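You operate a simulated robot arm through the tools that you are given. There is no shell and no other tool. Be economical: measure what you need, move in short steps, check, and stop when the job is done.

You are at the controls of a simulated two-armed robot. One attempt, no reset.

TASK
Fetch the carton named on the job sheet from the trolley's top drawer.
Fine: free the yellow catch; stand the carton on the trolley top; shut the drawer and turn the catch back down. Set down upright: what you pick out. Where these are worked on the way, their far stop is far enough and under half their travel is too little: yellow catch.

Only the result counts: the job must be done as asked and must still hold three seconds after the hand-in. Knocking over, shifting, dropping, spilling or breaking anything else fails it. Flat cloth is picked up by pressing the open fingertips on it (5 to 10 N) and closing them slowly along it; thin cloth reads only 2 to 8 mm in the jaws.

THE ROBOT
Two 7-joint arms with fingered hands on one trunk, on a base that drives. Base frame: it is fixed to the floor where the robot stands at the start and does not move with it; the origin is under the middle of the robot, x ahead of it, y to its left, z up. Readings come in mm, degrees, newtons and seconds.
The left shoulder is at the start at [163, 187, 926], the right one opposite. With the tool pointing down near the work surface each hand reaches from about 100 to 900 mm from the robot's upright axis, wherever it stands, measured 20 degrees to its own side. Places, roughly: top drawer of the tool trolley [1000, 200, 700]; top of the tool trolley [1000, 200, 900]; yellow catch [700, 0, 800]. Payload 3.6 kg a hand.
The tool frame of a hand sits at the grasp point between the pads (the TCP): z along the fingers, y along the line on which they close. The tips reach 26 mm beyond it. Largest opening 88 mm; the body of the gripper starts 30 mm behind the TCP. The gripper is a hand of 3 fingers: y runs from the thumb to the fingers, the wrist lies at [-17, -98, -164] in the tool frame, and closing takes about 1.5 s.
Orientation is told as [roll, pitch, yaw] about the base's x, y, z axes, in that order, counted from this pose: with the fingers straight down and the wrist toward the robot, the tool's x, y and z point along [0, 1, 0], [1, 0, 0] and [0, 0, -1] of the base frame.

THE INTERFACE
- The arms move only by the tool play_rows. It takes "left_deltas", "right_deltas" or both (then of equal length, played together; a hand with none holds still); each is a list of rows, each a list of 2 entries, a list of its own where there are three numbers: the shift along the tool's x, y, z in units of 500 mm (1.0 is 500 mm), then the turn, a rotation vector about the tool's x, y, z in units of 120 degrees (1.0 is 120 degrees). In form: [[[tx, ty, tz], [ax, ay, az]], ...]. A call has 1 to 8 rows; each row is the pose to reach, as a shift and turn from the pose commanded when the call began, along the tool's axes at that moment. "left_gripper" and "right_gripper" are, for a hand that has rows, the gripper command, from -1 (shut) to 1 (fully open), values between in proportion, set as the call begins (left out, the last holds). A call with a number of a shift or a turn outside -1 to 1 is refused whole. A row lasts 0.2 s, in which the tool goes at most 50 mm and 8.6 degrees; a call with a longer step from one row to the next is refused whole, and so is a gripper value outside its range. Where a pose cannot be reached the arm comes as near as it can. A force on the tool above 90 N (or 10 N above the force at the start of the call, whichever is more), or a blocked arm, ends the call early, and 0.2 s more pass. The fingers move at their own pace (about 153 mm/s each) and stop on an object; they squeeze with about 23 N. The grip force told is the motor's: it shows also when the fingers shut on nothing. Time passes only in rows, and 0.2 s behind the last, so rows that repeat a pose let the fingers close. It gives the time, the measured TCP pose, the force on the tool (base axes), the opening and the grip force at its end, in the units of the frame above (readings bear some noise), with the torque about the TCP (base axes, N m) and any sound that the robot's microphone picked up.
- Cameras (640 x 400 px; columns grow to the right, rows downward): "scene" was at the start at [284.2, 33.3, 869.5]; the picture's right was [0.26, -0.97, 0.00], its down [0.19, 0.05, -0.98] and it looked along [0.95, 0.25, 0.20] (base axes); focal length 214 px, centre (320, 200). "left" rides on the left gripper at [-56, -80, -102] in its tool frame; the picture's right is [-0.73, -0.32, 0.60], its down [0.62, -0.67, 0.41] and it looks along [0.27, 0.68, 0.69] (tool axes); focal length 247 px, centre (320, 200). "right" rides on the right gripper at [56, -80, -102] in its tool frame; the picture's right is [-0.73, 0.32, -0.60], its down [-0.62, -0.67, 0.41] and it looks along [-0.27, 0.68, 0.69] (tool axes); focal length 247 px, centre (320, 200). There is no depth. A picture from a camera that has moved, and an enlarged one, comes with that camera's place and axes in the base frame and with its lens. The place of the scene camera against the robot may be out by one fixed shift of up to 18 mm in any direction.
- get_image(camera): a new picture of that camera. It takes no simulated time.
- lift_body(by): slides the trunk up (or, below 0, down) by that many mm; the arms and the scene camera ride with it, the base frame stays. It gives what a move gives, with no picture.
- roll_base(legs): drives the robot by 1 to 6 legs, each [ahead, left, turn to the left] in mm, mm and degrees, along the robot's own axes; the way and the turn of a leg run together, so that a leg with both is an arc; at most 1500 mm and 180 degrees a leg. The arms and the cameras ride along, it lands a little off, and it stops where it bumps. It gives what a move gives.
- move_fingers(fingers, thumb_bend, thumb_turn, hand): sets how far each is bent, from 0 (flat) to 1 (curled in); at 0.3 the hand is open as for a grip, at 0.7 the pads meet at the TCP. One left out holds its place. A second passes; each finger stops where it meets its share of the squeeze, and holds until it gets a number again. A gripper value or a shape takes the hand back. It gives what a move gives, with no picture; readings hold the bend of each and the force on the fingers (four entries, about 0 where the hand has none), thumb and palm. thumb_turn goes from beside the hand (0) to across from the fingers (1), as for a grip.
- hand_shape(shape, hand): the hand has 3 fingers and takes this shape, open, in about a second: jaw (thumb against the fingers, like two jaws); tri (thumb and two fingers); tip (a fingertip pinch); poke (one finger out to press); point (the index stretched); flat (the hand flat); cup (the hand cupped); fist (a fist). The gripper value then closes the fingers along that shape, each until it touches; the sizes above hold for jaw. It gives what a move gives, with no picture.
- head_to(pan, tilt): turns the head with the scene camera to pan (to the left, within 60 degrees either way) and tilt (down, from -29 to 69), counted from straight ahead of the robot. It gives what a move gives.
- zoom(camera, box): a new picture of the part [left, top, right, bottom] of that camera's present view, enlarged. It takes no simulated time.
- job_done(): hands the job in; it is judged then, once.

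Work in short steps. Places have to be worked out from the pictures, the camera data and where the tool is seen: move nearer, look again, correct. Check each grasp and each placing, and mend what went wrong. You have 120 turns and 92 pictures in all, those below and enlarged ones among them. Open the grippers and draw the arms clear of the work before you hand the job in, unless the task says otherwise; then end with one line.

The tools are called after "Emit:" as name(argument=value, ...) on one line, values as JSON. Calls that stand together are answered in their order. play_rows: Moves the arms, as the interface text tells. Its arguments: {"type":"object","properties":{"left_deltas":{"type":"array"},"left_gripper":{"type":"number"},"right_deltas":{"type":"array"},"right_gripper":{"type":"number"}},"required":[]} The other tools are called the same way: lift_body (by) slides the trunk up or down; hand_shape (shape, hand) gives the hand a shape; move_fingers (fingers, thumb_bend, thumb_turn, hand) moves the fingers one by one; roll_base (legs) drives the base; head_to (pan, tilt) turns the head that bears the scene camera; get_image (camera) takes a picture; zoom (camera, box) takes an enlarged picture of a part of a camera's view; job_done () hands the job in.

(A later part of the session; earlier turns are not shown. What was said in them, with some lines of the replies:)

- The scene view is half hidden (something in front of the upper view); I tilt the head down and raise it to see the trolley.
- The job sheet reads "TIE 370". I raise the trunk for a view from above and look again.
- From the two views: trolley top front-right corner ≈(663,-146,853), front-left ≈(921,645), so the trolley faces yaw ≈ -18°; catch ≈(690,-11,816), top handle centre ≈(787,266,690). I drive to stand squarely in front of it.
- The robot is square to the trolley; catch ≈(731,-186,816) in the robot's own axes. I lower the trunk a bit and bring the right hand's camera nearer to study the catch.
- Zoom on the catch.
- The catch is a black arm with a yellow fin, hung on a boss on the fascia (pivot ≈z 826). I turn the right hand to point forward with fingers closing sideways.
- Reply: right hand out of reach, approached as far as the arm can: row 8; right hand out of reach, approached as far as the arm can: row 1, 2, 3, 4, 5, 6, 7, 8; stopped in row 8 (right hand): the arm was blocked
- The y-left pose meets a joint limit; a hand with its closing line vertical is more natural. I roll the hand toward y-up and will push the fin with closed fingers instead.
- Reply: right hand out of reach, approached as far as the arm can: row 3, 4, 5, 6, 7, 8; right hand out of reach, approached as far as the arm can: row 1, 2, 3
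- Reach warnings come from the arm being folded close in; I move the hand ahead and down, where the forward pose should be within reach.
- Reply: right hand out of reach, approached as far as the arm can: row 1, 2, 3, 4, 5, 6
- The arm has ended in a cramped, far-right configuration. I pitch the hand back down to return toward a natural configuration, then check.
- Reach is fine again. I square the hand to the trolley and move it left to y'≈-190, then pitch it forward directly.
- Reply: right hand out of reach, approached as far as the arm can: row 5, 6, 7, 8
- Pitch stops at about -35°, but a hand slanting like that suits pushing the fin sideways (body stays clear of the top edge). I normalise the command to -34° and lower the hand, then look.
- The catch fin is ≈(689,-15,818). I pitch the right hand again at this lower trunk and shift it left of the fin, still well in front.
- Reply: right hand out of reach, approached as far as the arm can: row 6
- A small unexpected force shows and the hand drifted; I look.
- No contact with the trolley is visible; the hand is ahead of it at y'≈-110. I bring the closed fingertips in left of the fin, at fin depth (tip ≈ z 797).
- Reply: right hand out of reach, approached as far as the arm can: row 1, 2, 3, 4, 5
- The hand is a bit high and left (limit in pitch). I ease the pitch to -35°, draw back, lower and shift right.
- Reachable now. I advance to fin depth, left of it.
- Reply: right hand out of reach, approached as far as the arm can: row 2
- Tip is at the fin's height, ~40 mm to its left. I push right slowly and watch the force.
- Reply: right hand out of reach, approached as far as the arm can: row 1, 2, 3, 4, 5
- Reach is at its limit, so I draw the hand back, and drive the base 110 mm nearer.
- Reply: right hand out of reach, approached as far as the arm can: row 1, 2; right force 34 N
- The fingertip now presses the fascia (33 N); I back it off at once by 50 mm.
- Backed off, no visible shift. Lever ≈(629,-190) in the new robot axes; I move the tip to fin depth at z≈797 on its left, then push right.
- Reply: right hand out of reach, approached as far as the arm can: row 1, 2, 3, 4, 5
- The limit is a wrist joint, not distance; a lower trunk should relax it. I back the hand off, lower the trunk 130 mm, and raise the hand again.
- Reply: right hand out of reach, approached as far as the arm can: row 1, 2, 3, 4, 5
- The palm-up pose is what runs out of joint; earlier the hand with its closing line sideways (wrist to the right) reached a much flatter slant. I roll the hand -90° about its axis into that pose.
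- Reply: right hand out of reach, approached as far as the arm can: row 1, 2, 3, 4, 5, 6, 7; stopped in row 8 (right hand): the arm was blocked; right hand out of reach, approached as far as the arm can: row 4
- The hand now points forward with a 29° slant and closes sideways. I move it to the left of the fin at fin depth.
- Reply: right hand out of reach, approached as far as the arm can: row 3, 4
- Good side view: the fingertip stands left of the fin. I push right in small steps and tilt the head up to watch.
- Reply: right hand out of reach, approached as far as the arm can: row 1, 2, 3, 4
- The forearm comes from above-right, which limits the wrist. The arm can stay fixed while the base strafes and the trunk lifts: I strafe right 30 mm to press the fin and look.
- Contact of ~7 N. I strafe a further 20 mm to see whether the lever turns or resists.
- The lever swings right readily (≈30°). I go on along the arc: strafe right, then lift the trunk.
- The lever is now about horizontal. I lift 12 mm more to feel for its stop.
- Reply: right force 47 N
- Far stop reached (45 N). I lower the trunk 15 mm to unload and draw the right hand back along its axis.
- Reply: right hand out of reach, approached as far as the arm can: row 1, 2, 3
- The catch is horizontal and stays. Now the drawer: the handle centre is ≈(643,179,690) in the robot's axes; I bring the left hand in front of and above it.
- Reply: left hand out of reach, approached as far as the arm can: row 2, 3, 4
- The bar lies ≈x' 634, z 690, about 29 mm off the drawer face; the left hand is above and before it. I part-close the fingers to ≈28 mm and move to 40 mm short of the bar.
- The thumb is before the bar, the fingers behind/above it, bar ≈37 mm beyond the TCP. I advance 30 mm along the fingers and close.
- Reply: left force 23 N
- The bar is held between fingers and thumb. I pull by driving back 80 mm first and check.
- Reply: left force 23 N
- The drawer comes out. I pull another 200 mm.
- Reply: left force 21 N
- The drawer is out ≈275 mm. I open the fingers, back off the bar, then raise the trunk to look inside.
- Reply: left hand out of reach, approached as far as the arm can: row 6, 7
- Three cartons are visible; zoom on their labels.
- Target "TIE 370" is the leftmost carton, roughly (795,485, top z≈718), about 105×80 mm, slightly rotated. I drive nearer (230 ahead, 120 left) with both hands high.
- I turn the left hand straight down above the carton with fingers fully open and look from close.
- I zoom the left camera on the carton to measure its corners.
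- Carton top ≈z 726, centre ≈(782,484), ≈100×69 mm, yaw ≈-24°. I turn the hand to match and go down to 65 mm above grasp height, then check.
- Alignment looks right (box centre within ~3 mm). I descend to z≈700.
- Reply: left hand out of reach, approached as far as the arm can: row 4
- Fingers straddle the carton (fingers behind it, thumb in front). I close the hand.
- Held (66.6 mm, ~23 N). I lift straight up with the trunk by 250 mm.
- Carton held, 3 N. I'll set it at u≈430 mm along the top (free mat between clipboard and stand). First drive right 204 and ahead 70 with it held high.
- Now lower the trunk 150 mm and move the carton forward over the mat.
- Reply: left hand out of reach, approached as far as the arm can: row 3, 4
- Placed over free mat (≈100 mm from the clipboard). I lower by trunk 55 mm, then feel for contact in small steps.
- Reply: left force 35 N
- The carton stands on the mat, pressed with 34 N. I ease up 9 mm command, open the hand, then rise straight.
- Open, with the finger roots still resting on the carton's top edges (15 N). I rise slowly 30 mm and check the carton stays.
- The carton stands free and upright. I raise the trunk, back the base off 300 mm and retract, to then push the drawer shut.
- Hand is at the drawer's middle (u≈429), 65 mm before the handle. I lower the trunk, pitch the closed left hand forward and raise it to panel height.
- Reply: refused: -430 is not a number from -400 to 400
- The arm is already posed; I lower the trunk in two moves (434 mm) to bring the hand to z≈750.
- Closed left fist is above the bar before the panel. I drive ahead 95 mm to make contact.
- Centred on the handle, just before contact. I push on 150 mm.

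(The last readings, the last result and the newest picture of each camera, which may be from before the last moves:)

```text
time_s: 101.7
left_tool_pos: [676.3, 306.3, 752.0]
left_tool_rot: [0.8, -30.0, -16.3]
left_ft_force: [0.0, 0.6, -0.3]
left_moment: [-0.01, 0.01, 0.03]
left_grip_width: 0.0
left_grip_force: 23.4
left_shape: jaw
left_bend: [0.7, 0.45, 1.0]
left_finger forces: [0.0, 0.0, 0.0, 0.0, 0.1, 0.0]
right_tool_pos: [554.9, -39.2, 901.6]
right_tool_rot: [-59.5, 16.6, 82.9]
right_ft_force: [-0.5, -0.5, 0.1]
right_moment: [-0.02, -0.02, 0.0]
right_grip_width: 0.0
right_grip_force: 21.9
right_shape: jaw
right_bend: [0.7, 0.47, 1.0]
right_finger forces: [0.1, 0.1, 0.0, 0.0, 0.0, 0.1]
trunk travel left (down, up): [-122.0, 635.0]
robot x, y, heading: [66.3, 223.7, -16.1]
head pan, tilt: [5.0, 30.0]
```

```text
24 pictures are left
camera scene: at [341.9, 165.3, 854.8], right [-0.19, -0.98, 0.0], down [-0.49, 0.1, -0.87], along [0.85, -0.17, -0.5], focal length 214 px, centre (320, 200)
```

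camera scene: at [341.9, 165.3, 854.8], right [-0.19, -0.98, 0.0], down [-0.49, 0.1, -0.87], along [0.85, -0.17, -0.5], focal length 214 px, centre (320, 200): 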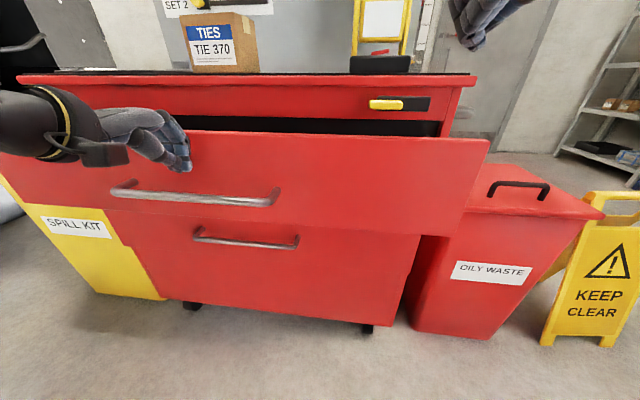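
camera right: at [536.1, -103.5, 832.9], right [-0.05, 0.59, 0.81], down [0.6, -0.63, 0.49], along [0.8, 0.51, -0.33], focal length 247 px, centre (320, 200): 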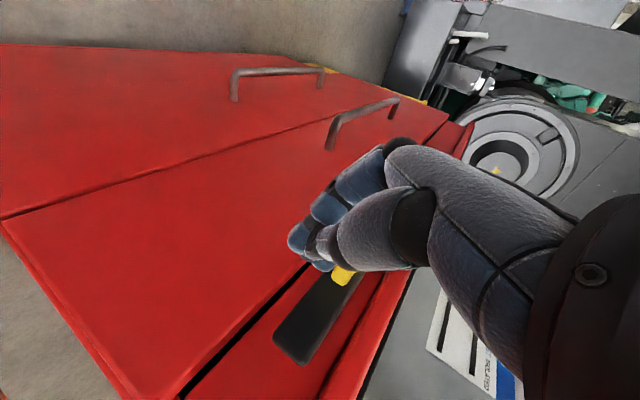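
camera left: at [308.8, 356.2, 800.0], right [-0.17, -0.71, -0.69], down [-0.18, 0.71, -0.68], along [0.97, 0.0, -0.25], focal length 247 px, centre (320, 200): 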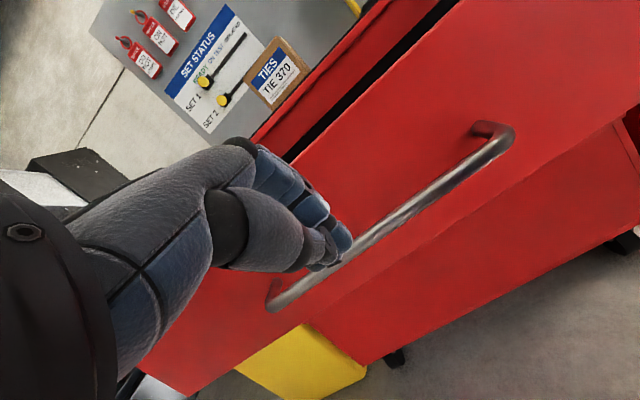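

The drawer follows. ~125 mm remain; I push 105 mm more.

Emit:
roll_base(legs=[[105, -4, 0]])

Emit:
get_image(camera="scene")

```text
time_s: 102.9
left_tool_pos: [772.5, 274.7, 750.9]
left_tool_rot: [0.8, -30.0, -16.3]
left_ft_force: [-0.6, -0.7, -0.1]
left_moment: [0.0, -0.01, 0.03]
left_grip_width: 0.1
left_grip_force: 23.0
left_shape: jaw
left_bend: [0.7, 0.45, 1.0]
left_finger forces: [0.0, 0.0, 0.0, 0.0, 0.0, 0.0]
right_tool_pos: [650.3, -72.3, 901.0]
right_tool_rot: [-59.5, 16.5, 82.9]
right_ft_force: [-1.2, 0.2, 0.0]
right_moment: [0.0, 0.02, -0.02]
right_grip_width: 0.0
right_grip_force: 22.8
right_shape: jaw
right_bend: [0.7, 0.47, 1.0]
right_finger forces: [0.0, 0.1, 0.1, 0.0, 0.0, 0.0]
trunk travel left (down, up): [-122.0, 635.0]
robot x, y, heading: [164.9, 193.1, -16.3]
head pan, tilt: [5.0, 30.0]
```

```text
23 pictures are left
camera scene: at [438.8, 132.7, 854.7], right [-0.19, -0.98, 0.0], down [-0.49, 0.1, -0.87], along [0.85, -0.17, -0.5], focal length 214 px, centre (320, 200)
```

scene: 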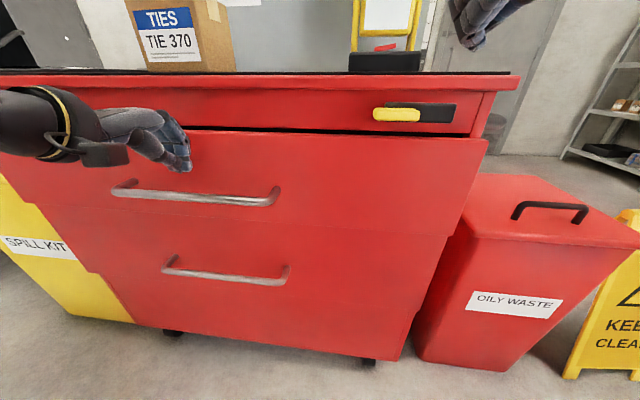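

About 20 mm left. I push with small arm steps, watching the force.

Emit:
play_rows(left_deltas=[[[0, 0.0087, 0.005], [0, 0, 0]], [[0, 0.0173, 0.01], [0, 0, 0]], [[0, 0.026, 0.015], [0, 0, 0]], [[0, 0.0346, 0.02], [0, 0, 0]]])

Emit:
get_image(camera="scene")

```text
time_s: 103.9
left_tool_pos: [791.1, 267.9, 750.9]
left_tool_rot: [0.7, -29.9, -16.3]
left_ft_force: [-12.9, 3.8, 0.6]
left_moment: [-0.09, -0.27, -0.13]
left_grip_width: 0.0
left_grip_force: 23.0
left_shape: jaw
left_bend: [0.7, 0.45, 1.0]
left_finger forces: [12.5, 0.0, 0.0, 0.0, 0.1, 0.0]
right_tool_pos: [650.9, -70.4, 900.9]
right_tool_rot: [-59.6, 16.7, 82.9]
right_ft_force: [0.4, 0.2, -0.5]
right_moment: [-0.03, -0.03, -0.02]
right_grip_width: 0.0
right_grip_force: 23.2
right_shape: jaw
right_bend: [0.7, 0.47, 1.0]
right_finger forces: [0.1, 0.0, 0.0, 0.0, 0.0, 0.1]
trunk travel left (down, up): [-122.0, 635.0]
robot x, y, heading: [164.6, 191.0, -16.2]
head pan, tilt: [5.0, 30.0]
```

```text
22 pictures are left
camera scene: at [437.6, 133.2, 855.3], right [-0.19, -0.98, 0.0], down [-0.49, 0.1, -0.87], along [0.85, -0.17, -0.5], focal length 214 px, centre (320, 200)
```

scene: 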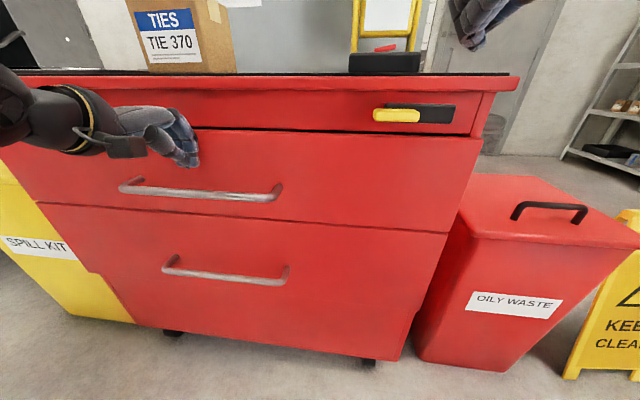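

Force now 13 N; I press 6 mm more to confirm it is shut.

Emit:
play_rows(left_deltas=[[[0, 0.005, 0.003], [0, 0, 0]], [[0, 0.0104, 0.006], [0, 0, 0]], [[0, 0.0104, 0.006], [0, 0, 0]]])

Emit:
zoom(camera="scene", box=[320, 70, 520, 195])

```text
time_s: 104.7
left_tool_pos: [794.3, 267.6, 753.2]
left_tool_rot: [0.8, -30.2, -16.3]
left_ft_force: [-46.7, 12.9, 0.9]
left_moment: [-0.28, -1.0, -0.51]
left_grip_width: 0.1
left_grip_force: 22.7
left_shape: jaw
left_bend: [0.7, 0.44, 1.0]
left_finger forces: [49.5, 0.1, 0.0, 0.1, 0.1, 0.0]
right_tool_pos: [646.9, -71.0, 903.4]
right_tool_rot: [-59.8, 16.6, 82.8]
right_ft_force: [-1.1, -0.1, -1.0]
right_moment: [0.02, 0.03, 0.03]
right_grip_width: 0.0
right_grip_force: 23.3
right_shape: jaw
right_bend: [0.7, 0.47, 1.0]
right_finger forces: [0.1, 0.0, 0.1, 0.1, 0.0, 0.0]
trunk travel left (down, up): [-122.0, 635.0]
robot x, y, heading: [164.9, 191.0, -15.9]
head pan, tilt: [5.0, 30.0]
```

```text
3.20 times, centred on (420, 132) of scene
camera zoom: at [434.9, 133.9, 856.2], right [-0.19, -0.98, 0.0], down [-0.49, 0.1, -0.87], along [0.85, -0.17, -0.5], focal length 686 px, centre (0, 416)
```

zoom: 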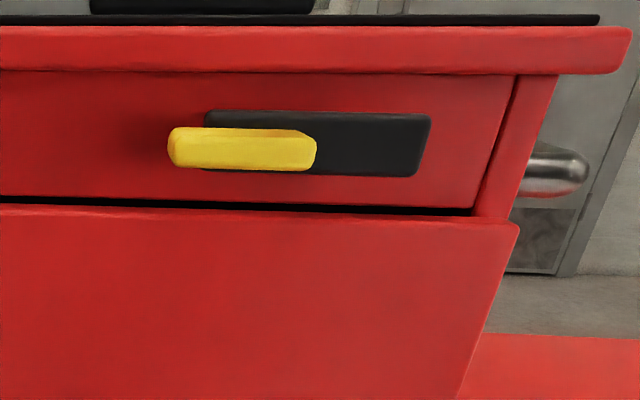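

Shut (49 N against the stop). I draw the left hand back 110 mm, clear of the handle.

Emit:
play_rows(left_deltas=[[[0, -0.06, -0.035], [0, 0, 0]], [[0, -0.12, -0.07], [0, 0, 0]], [[0, -0.19, -0.11], [0, 0, 0]]])

Emit:
roll_base(legs=[[4, 27, 0]])

Emit:
head_to(pan=-5, tilt=15)

Emit:
get_image(camera="scene")

Emit:
get_image(camera="right")

```text
time_s: 105.5
left_tool_pos: [714.7, 295.0, 734.6]
left_tool_rot: [0.8, -30.0, -16.3]
left_ft_force: [-0.4, 0.0, 0.4]
left_moment: [-0.02, -0.02, 0.02]
left_grip_width: 0.3
left_grip_force: 22.9
left_shape: jaw
left_bend: [0.7, 0.46, 1.0]
left_finger forces: [0.0, 0.0, 0.0, 0.0, 0.0, 0.0]
left hand out of reach, approached as far as the arm can: row 3
right_tool_pos: [650.5, -72.5, 901.6]
right_tool_rot: [-59.5, 16.8, 82.9]
right_ft_force: [-0.5, 0.2, 0.2]
right_moment: [0.02, 0.0, 0.0]
right_grip_width: 0.0
right_grip_force: 22.7
right_shape: jaw
right_bend: [0.7, 0.47, 1.0]
right_finger forces: [0.0, 0.0, 0.0, 0.0, 0.0, 0.0]
trunk travel left (down, up): [-122.0, 635.0]
robot x, y, heading: [164.0, 193.1, -15.9]
head pan, tilt: [5.0, 30.0]
```

```text
time_s: 106.3
left_tool_pos: [725.6, 319.3, 735.3]
left_tool_rot: [0.7, -30.1, -16.3]
left_ft_force: [0.6, -0.6, 0.1]
left_moment: [-0.02, 0.0, 0.01]
left_grip_width: 0.1
left_grip_force: 23.3
left_shape: jaw
left_bend: [0.7, 0.46, 1.0]
left_finger forces: [0.0, 0.1, 0.0, 0.1, 0.1, 0.0]
right_tool_pos: [661.9, -46.7, 901.8]
right_tool_rot: [-59.6, 16.8, 82.8]
right_ft_force: [-0.2, 0.4, -0.7]
right_moment: [0.0, -0.03, 0.0]
right_grip_width: 0.1
right_grip_force: 23.4
right_shape: jaw
right_bend: [0.7, 0.47, 1.0]
right_finger forces: [0.0, 0.0, 0.0, 0.0, 0.0, 0.0]
trunk travel left (down, up): [-122.0, 635.0]
robot x, y, heading: [173.7, 216.4, -16.2]
head pan, tilt: [5.0, 30.0]
```

```text
time_s: 107.1
left_tool_pos: [727.2, 319.4, 734.6]
left_tool_rot: [0.6, -30.1, -16.3]
left_ft_force: [0.6, 0.3, 0.5]
left_moment: [0.01, -0.02, 0.03]
left_grip_width: 0.0
left_grip_force: 23.4
left_shape: jaw
left_bend: [0.7, 0.46, 1.0]
left_finger forces: [0.0, 0.0, 0.1, 0.0, 0.0, 0.0]
right_tool_pos: [661.6, -47.2, 901.1]
right_tool_rot: [-59.5, 16.6, 82.8]
right_ft_force: [-0.6, -0.5, -0.3]
right_moment: [-0.01, -0.01, 0.02]
right_grip_width: 0.1
right_grip_force: 23.0
right_shape: jaw
right_bend: [0.7, 0.47, 1.0]
right_finger forces: [0.1, 0.1, 0.0, 0.0, 0.1, 0.0]
trunk travel left (down, up): [-122.0, 635.0]
robot x, y, heading: [176.9, 217.8, -15.8]
head pan, tilt: [-5.0, 15.0]
```

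```text
20 pictures are left
camera scene: at [448.1, 141.2, 879.1], right [-0.36, -0.93, 0.0], down [-0.24, 0.09, -0.97], along [0.9, -0.35, -0.26], focal length 214 px, centre (320, 200)
```

scene: 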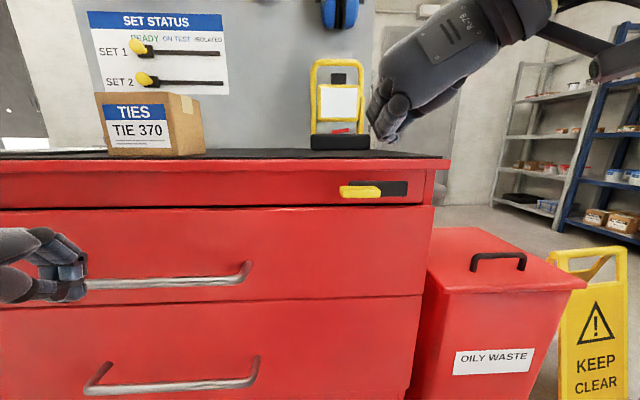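

```text
19 pictures are left
camera right: at [536.2, -106.8, 928.1], right [-0.07, 0.59, 0.81], down [0.6, -0.62, 0.51], along [0.8, 0.52, -0.31], focal length 247 px, centre (320, 200)
```

right: 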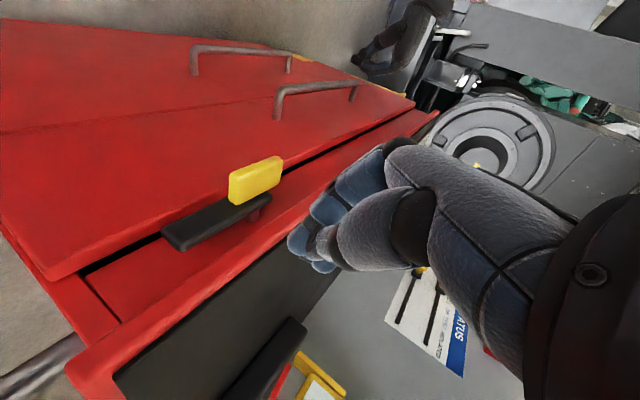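

Tip is above the lever ≈39 mm right of the pivot, 10 mm off the top's edge. I lower the trunk 40 mm and check.

Emit:
lift_body(by=-40)

Emit:
get_image(camera="right")

```text
time_s: 107.9
left_tool_pos: [730.3, 317.3, 675.1]
left_tool_rot: [0.7, -27.3, -16.2]
left_ft_force: [-0.3, 0.0, 0.7]
left_moment: [-0.02, -0.04, -0.01]
left_grip_width: 0.1
left_grip_force: 23.1
left_shape: jaw
left_bend: [0.7, 0.46, 1.0]
left_finger forces: [0.0, 0.0, 0.0, 0.0, 0.0, 0.0]
right_tool_pos: [662.6, -47.6, 861.6]
right_tool_rot: [-59.6, 16.6, 82.9]
right_ft_force: [-0.2, 0.1, 0.4]
right_moment: [0.02, -0.02, 0.02]
right_grip_width: 0.0
right_grip_force: 22.7
right_shape: jaw
right_bend: [0.7, 0.47, 1.0]
right_finger forces: [0.0, 0.0, 0.0, 0.0, 0.1, 0.0]
trunk travel left (down, up): [-82.0, 675.0]
robot x, y, heading: [174.4, 217.6, -16.1]
head pan, tilt: [-5.0, 15.0]
```

```text
18 pictures are left
camera right: at [535.6, -106.5, 888.6], right [-0.07, 0.59, 0.81], down [0.6, -0.62, 0.51], along [0.8, 0.52, -0.31], focal length 247 px, centre (320, 200)
```

right: 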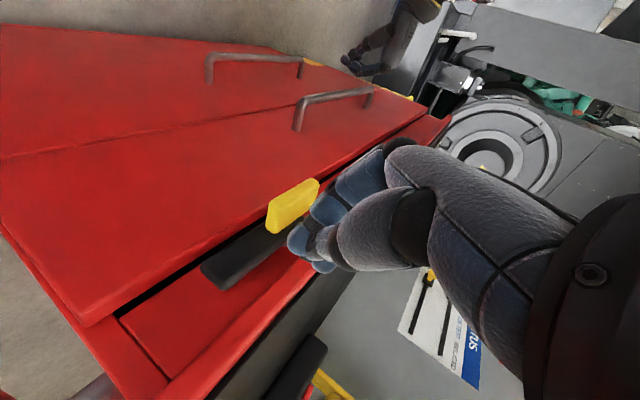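

No contact yet; lower 20 mm more.

Emit:
lift_body(by=-20)

Emit:
get_image(camera="right")

```text
time_s: 108.6
left_tool_pos: [735.2, 317.6, 647.2]
left_tool_rot: [0.7, -26.0, -16.3]
left_ft_force: [-0.7, -0.3, -0.3]
left_moment: [0.01, 0.0, 0.04]
left_grip_width: 0.1
left_grip_force: 23.1
left_shape: jaw
left_bend: [0.7, 0.46, 1.0]
left_finger forces: [0.0, 0.0, 0.0, 0.0, 0.0, 0.1]
right_tool_pos: [662.2, -46.8, 840.7]
right_tool_rot: [-59.5, 16.5, 82.9]
right_ft_force: [0.0, -0.4, 0.5]
right_moment: [0.03, -0.01, 0.01]
right_grip_width: 0.0
right_grip_force: 23.4
right_shape: jaw
right_bend: [0.7, 0.47, 1.0]
right_finger forces: [0.0, 0.1, 0.0, 0.0, 0.0, 0.0]
trunk travel left (down, up): [-62.0, 695.0]
robot x, y, heading: [176.7, 213.3, -16.3]
head pan, tilt: [-5.0, 15.0]
```

```text
17 pictures are left
camera right: at [535.9, -106.6, 868.2], right [-0.07, 0.59, 0.81], down [0.6, -0.62, 0.51], along [0.8, 0.52, -0.31], focal length 247 px, centre (320, 200)
```

right: 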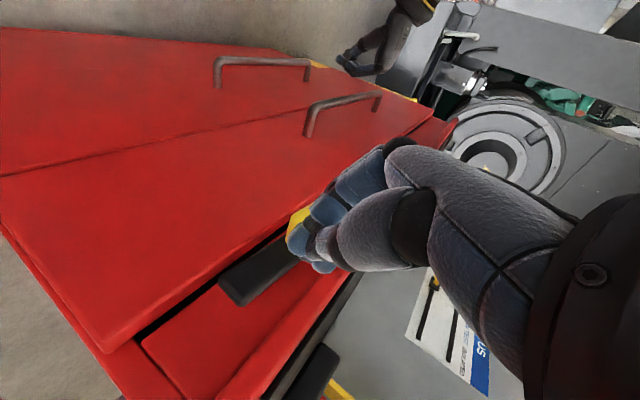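

Still no force; lower 15 mm more.

Emit:
lift_body(by=-15)

Emit:
get_image(camera="right")

Emit:
zoom(camera="scene", box=[310, 110, 470, 210])

```text
time_s: 109.2
left_tool_pos: [736.5, 316.3, 624.0]
left_tool_rot: [0.7, -25.1, -16.3]
left_ft_force: [0.1, 0.2, 0.1]
left_moment: [0.0, -0.01, 0.02]
left_grip_width: 0.0
left_grip_force: 23.7
left_shape: jaw
left_bend: [0.7, 0.46, 1.0]
left_finger forces: [0.0, 0.0, 0.0, 0.0, 0.0, 0.0]
right_tool_pos: [661.5, -47.4, 827.4]
right_tool_rot: [-59.5, 16.7, 82.8]
right_ft_force: [0.3, 0.7, -0.2]
right_moment: [-0.01, 0.02, 0.0]
right_grip_width: 0.1
right_grip_force: 23.3
right_shape: jaw
right_bend: [0.7, 0.47, 1.0]
right_finger forces: [0.0, 0.1, 0.1, 0.0, 0.1, 0.0]
trunk travel left (down, up): [-47.0, 710.0]
robot x, y, heading: [176.3, 215.2, -15.8]
head pan, tilt: [-5.0, 15.0]
```

```text
16 pictures are left
camera right: at [535.9, -106.8, 853.1], right [-0.07, 0.59, 0.81], down [0.6, -0.62, 0.51], along [0.8, 0.52, -0.31], focal length 247 px, centre (320, 200)
```

right: 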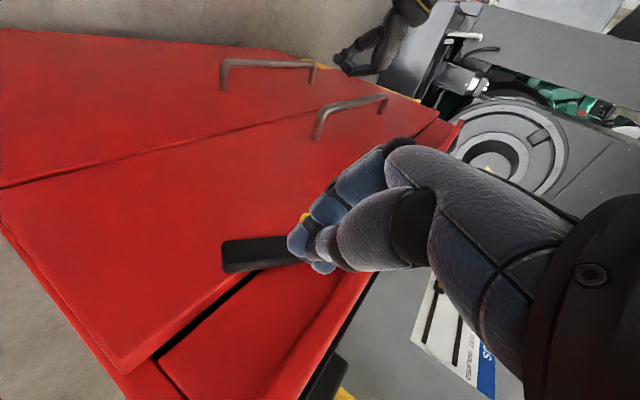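

```text
4.00 times, centred on (390, 160) of scene
camera zoom: at [463.2, 136.8, 797.9], right [-0.36, -0.93, 0.0], down [-0.24, 0.09, -0.97], along [0.9, -0.35, -0.26], focal length 858 px, centre (40, 360)
```

zoom: 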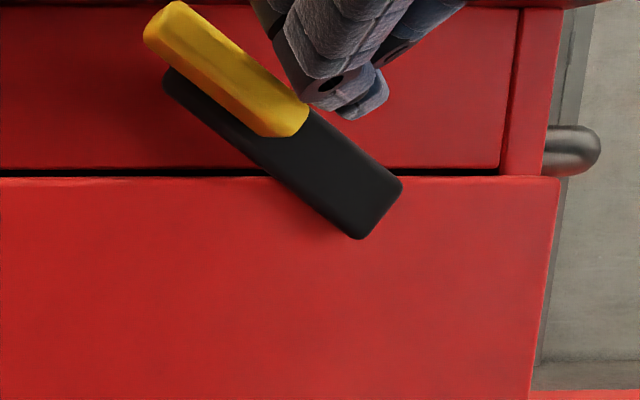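

The lever turns down with almost no force (≈40° so far). I lower 22 mm more and then strafe left to bring it vertical.

Emit:
lift_body(by=-22)

Emit:
roll_base(legs=[[0, 22, 0]])

Emit:
zoom(camera="scene", box=[310, 70, 470, 170])

```text
time_s: 109.9
left_tool_pos: [739.5, 315.3, 592.1]
left_tool_rot: [0.7, -23.3, -16.3]
left_ft_force: [-0.4, -0.2, 0.1]
left_moment: [-0.01, 0.01, 0.0]
left_grip_width: 0.0
left_grip_force: 23.2
left_shape: jaw
left_bend: [0.7, 0.46, 1.0]
left_finger forces: [0.0, 0.1, 0.0, 0.1, 0.0, 0.1]
right_tool_pos: [662.0, -46.6, 803.8]
right_tool_rot: [-59.7, 16.6, 82.7]
right_ft_force: [0.1, 0.4, -0.7]
right_moment: [-0.03, 0.03, 0.0]
right_grip_width: 0.4
right_grip_force: 23.3
right_shape: jaw
right_bend: [0.7, 0.47, 1.0]
right_finger forces: [0.0, 0.0, 0.0, 0.0, 0.1, 0.1]
trunk travel left (down, up): [-25.0, 732.0]
robot x, y, heading: [175.4, 214.6, -16.0]
head pan, tilt: [-5.0, 15.0]
```

```text
time_s: 110.7
left_tool_pos: [743.7, 334.3, 594.4]
left_tool_rot: [1.0, -23.6, -16.5]
left_ft_force: [-0.2, 0.7, -0.7]
left_moment: [-0.01, -0.01, 0.0]
left_grip_width: 0.0
left_grip_force: 23.5
left_shape: jaw
left_bend: [0.7, 0.46, 1.0]
left_finger forces: [0.0, 0.0, 0.0, 0.0, 0.1, 0.1]
right_tool_pos: [662.1, -31.3, 799.6]
right_tool_rot: [-59.0, 16.3, 82.2]
right_ft_force: [-54.1, -49.7, -6.7]
right_moment: [0.21, -0.19, -0.26]
right_grip_width: 0.0
right_grip_force: 23.0
right_shape: jaw
right_bend: [0.7, 0.45, 1.0]
right_finger forces: [0.1, 71.5, 0.0, 0.1, 0.1, 0.1]
trunk travel left (down, up): [-25.0, 732.0]
robot x, y, heading: [179.6, 235.2, -16.4]
head pan, tilt: [-5.0, 15.0]
```

```text
4.00 times, centred on (390, 120) of scene
camera zoom: at [470.4, 152.7, 775.3], right [-0.36, -0.93, -0.01], down [-0.24, 0.1, -0.97], along [0.9, -0.35, -0.26], focal length 858 px, centre (40, 520)
```

zoom: 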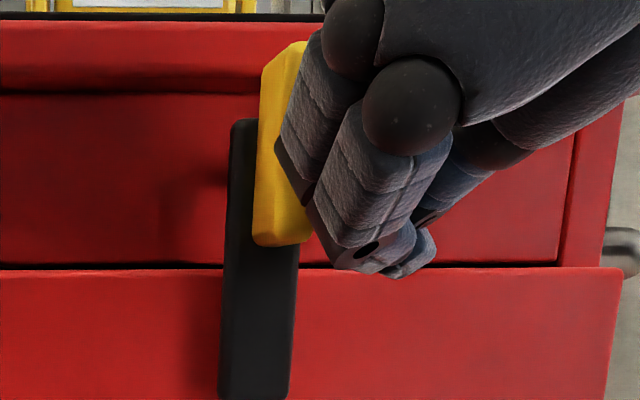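

The lever is back vertical at its stop, pressed 70 N; I back off to the right at once, then retreat.

Emit:
roll_base(legs=[[0, -30, 0], [-120, 0, 0]])

Emit:
get_image(camera="scene")

```text
time_s: 112.3
left_tool_pos: [617.9, 342.8, 591.5]
left_tool_rot: [0.6, -23.4, -16.2]
left_ft_force: [-0.8, -1.0, 0.3]
left_moment: [0.02, -0.02, -0.02]
left_grip_width: 0.0
left_grip_force: 23.2
left_shape: jaw
left_bend: [0.7, 0.46, 1.0]
left_finger forces: [0.0, 0.1, 0.0, 0.0, 0.0, 0.0]
right_tool_pos: [538.9, -21.1, 798.4]
right_tool_rot: [-58.8, 16.7, 82.6]
right_ft_force: [0.2, -0.1, 0.0]
right_moment: [0.02, -0.02, 0.01]
right_grip_width: 0.3
right_grip_force: 22.9
right_shape: jaw
right_bend: [0.7, 0.47, 1.0]
right_finger forces: [0.1, 0.0, 0.0, 0.0, 0.1, 0.0]
trunk travel left (down, up): [-25.0, 732.0]
robot x, y, heading: [52.6, 241.3, -16.0]
head pan, tilt: [-5.0, 15.0]
```

```text
13 pictures are left
camera scene: at [346.7, 162.1, 774.4], right [-0.36, -0.93, 0.0], down [-0.24, 0.09, -0.97], along [0.9, -0.35, -0.26], focal length 214 px, centre (320, 200)
```

scene: 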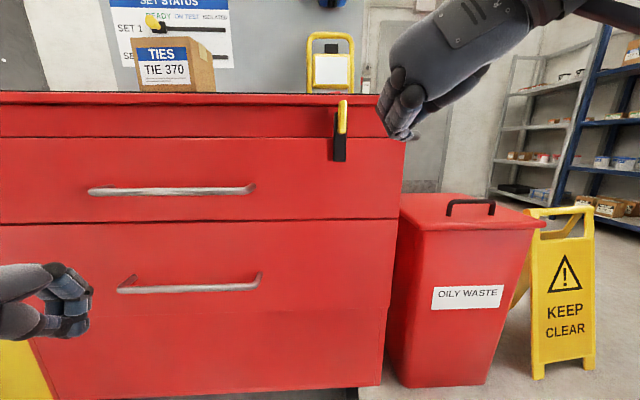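

Catch down, drawer shut, carton standing. I back away further, open both grippers and take final check pictures.

Emit:
roll_base(legs=[[-250, 0, 0]])

Emit:
play_rows(left_deltas=[[[0, 0, 0], [0, 0, 0]], [[0, 0, 0], [0, 0, 0]], [[0, 0, 0], [0, 0, 0]], [[0, 0, 0], [0, 0, 0]], [[0, 0, 0], [0, 0, 0]], [[0, 0, 0], [0, 0, 0]]], right_deltas=[[[0, 0, 0], [0, 0, 0]], [[0, 0, 0], [0, 0, 0]], [[0, 0, 0], [0, 0, 0]], [[0, 0, 0], [0, 0, 0]], [[0, 0, 0], [0, 0, 0]], [[0, 0, 0], [0, 0, 0]]], left_gripper=1, right_gripper=1)

Emit:
lift_body(by=250)

Emit:
get_image(camera="scene")

Emit:
zoom(camera="scene", box=[220, 150, 380, 250])

```text
time_s: 114.2
left_tool_pos: [380.6, 413.2, 591.6]
left_tool_rot: [0.7, -23.4, -16.0]
left_ft_force: [0.3, -0.8, -0.1]
left_moment: [0.01, -0.01, -0.03]
left_grip_width: 0.0
left_grip_force: 23.2
left_shape: jaw
left_bend: [0.7, 0.46, 1.0]
left_finger forces: [0.0, 0.1, 0.1, 0.0, 0.0, 0.0]
right_tool_pos: [303.0, 47.4, 799.8]
right_tool_rot: [-58.7, 16.7, 82.9]
right_ft_force: [0.0, 0.0, 0.3]
right_moment: [0.0, -0.05, 0.0]
right_grip_width: 0.1
right_grip_force: 22.9
right_shape: jaw
right_bend: [0.7, 0.47, 1.0]
right_finger forces: [0.0, 0.1, 0.1, 0.1, 0.0, 0.1]
trunk travel left (down, up): [-25.0, 732.0]
robot x, y, heading: [-185.1, 311.3, -15.7]
head pan, tilt: [-5.0, 15.0]
```

```text
time_s: 115.5
left_tool_pos: [380.5, 413.0, 591.9]
left_tool_rot: [0.7, -23.4, -16.0]
left_ft_force: [-0.2, -0.5, 0.2]
left_moment: [0.01, 0.03, 0.0]
left_grip_width: 87.7
left_grip_force: 0.2
left_shape: jaw
left_bend: [0.3, 0.3, 0.98]
left_finger forces: [0.0, 0.1, 0.0, 0.0, 0.0, 0.1]
right_tool_pos: [304.0, 47.6, 799.1]
right_tool_rot: [-58.9, 16.6, 82.7]
right_ft_force: [-0.2, 1.0, -0.4]
right_moment: [0.03, 0.02, 0.01]
right_grip_width: 87.5
right_grip_force: 0.1
right_shape: jaw
right_bend: [0.3, 0.3, 0.98]
right_finger forces: [0.1, 0.1, 0.1, 0.1, 0.1, 0.0]
trunk travel left (down, up): [-25.0, 732.0]
robot x, y, heading: [-183.7, 313.5, -15.8]
head pan, tilt: [-5.0, 15.0]
```

```text
time_s: 118.1
left_tool_pos: [380.7, 412.4, 841.4]
left_tool_rot: [0.7, -23.3, -15.9]
left_ft_force: [-0.1, 0.2, -0.7]
left_moment: [-0.01, 0.02, 0.04]
left_grip_width: 87.6
left_grip_force: 0.1
left_shape: jaw
left_bend: [0.3, 0.3, 0.98]
left_finger forces: [0.1, 0.0, 0.1, 0.0, 0.1, 0.1]
right_tool_pos: [303.9, 47.7, 1049.5]
right_tool_rot: [-58.7, 16.7, 82.8]
right_ft_force: [-0.1, 0.5, -0.4]
right_moment: [-0.04, 0.02, -0.01]
right_grip_width: 87.6
right_grip_force: 0.1
right_shape: jaw
right_bend: [0.3, 0.3, 0.98]
right_finger forces: [0.1, 0.0, 0.2, 0.0, 0.0, 0.0]
trunk travel left (down, up): [-275.0, 482.0]
robot x, y, heading: [-180.9, 308.7, -15.7]
head pan, tilt: [-5.0, 15.0]
```

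```text
12 pictures are left
camera scene: at [61.7, 244.2, 1046.8], right [-0.35, -0.94, 0.0], down [-0.24, 0.09, -0.97], along [0.9, -0.34, -0.26], focal length 214 px, centre (320, 200)
```

scene: 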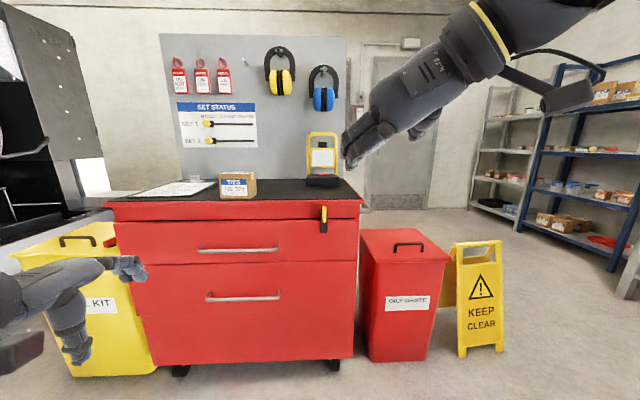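

```text
4.00 times, centred on (300, 200) of scene
camera zoom: at [61.7, 244.2, 1046.8], right [-0.35, -0.94, 0.0], down [-0.24, 0.09, -0.97], along [0.9, -0.34, -0.26], focal length 858 px, centre (400, 200)
```

zoom: 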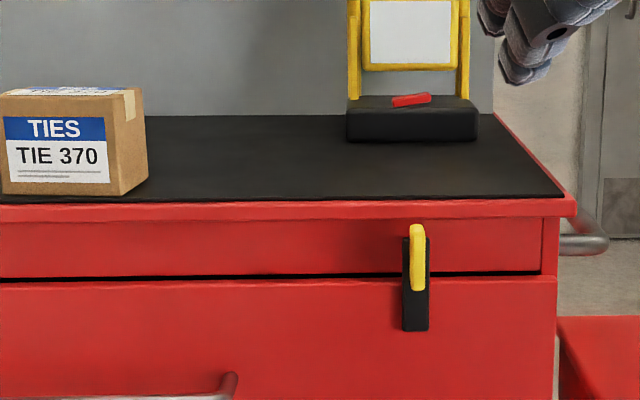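

The carton stands upright on the trolley top, the drawer is shut, the catch hangs down, and both hands are open and clear. I hand in.

Emit:
job_done()

```text
The job is handed in.
```

I took the TIE 370 carton named on the job sheet out of the top drawer and stood it upright on the trolley top. The drawer is pushed shut, the yellow catch is turned back down to its stop, and both hands are open and clear. While working, the hands pressed the trolley at up to about 70 N. I saw no sign that it moved, but I did not measure its position afterwards, and I could not check the two cartons left in the drawer once it was closed.
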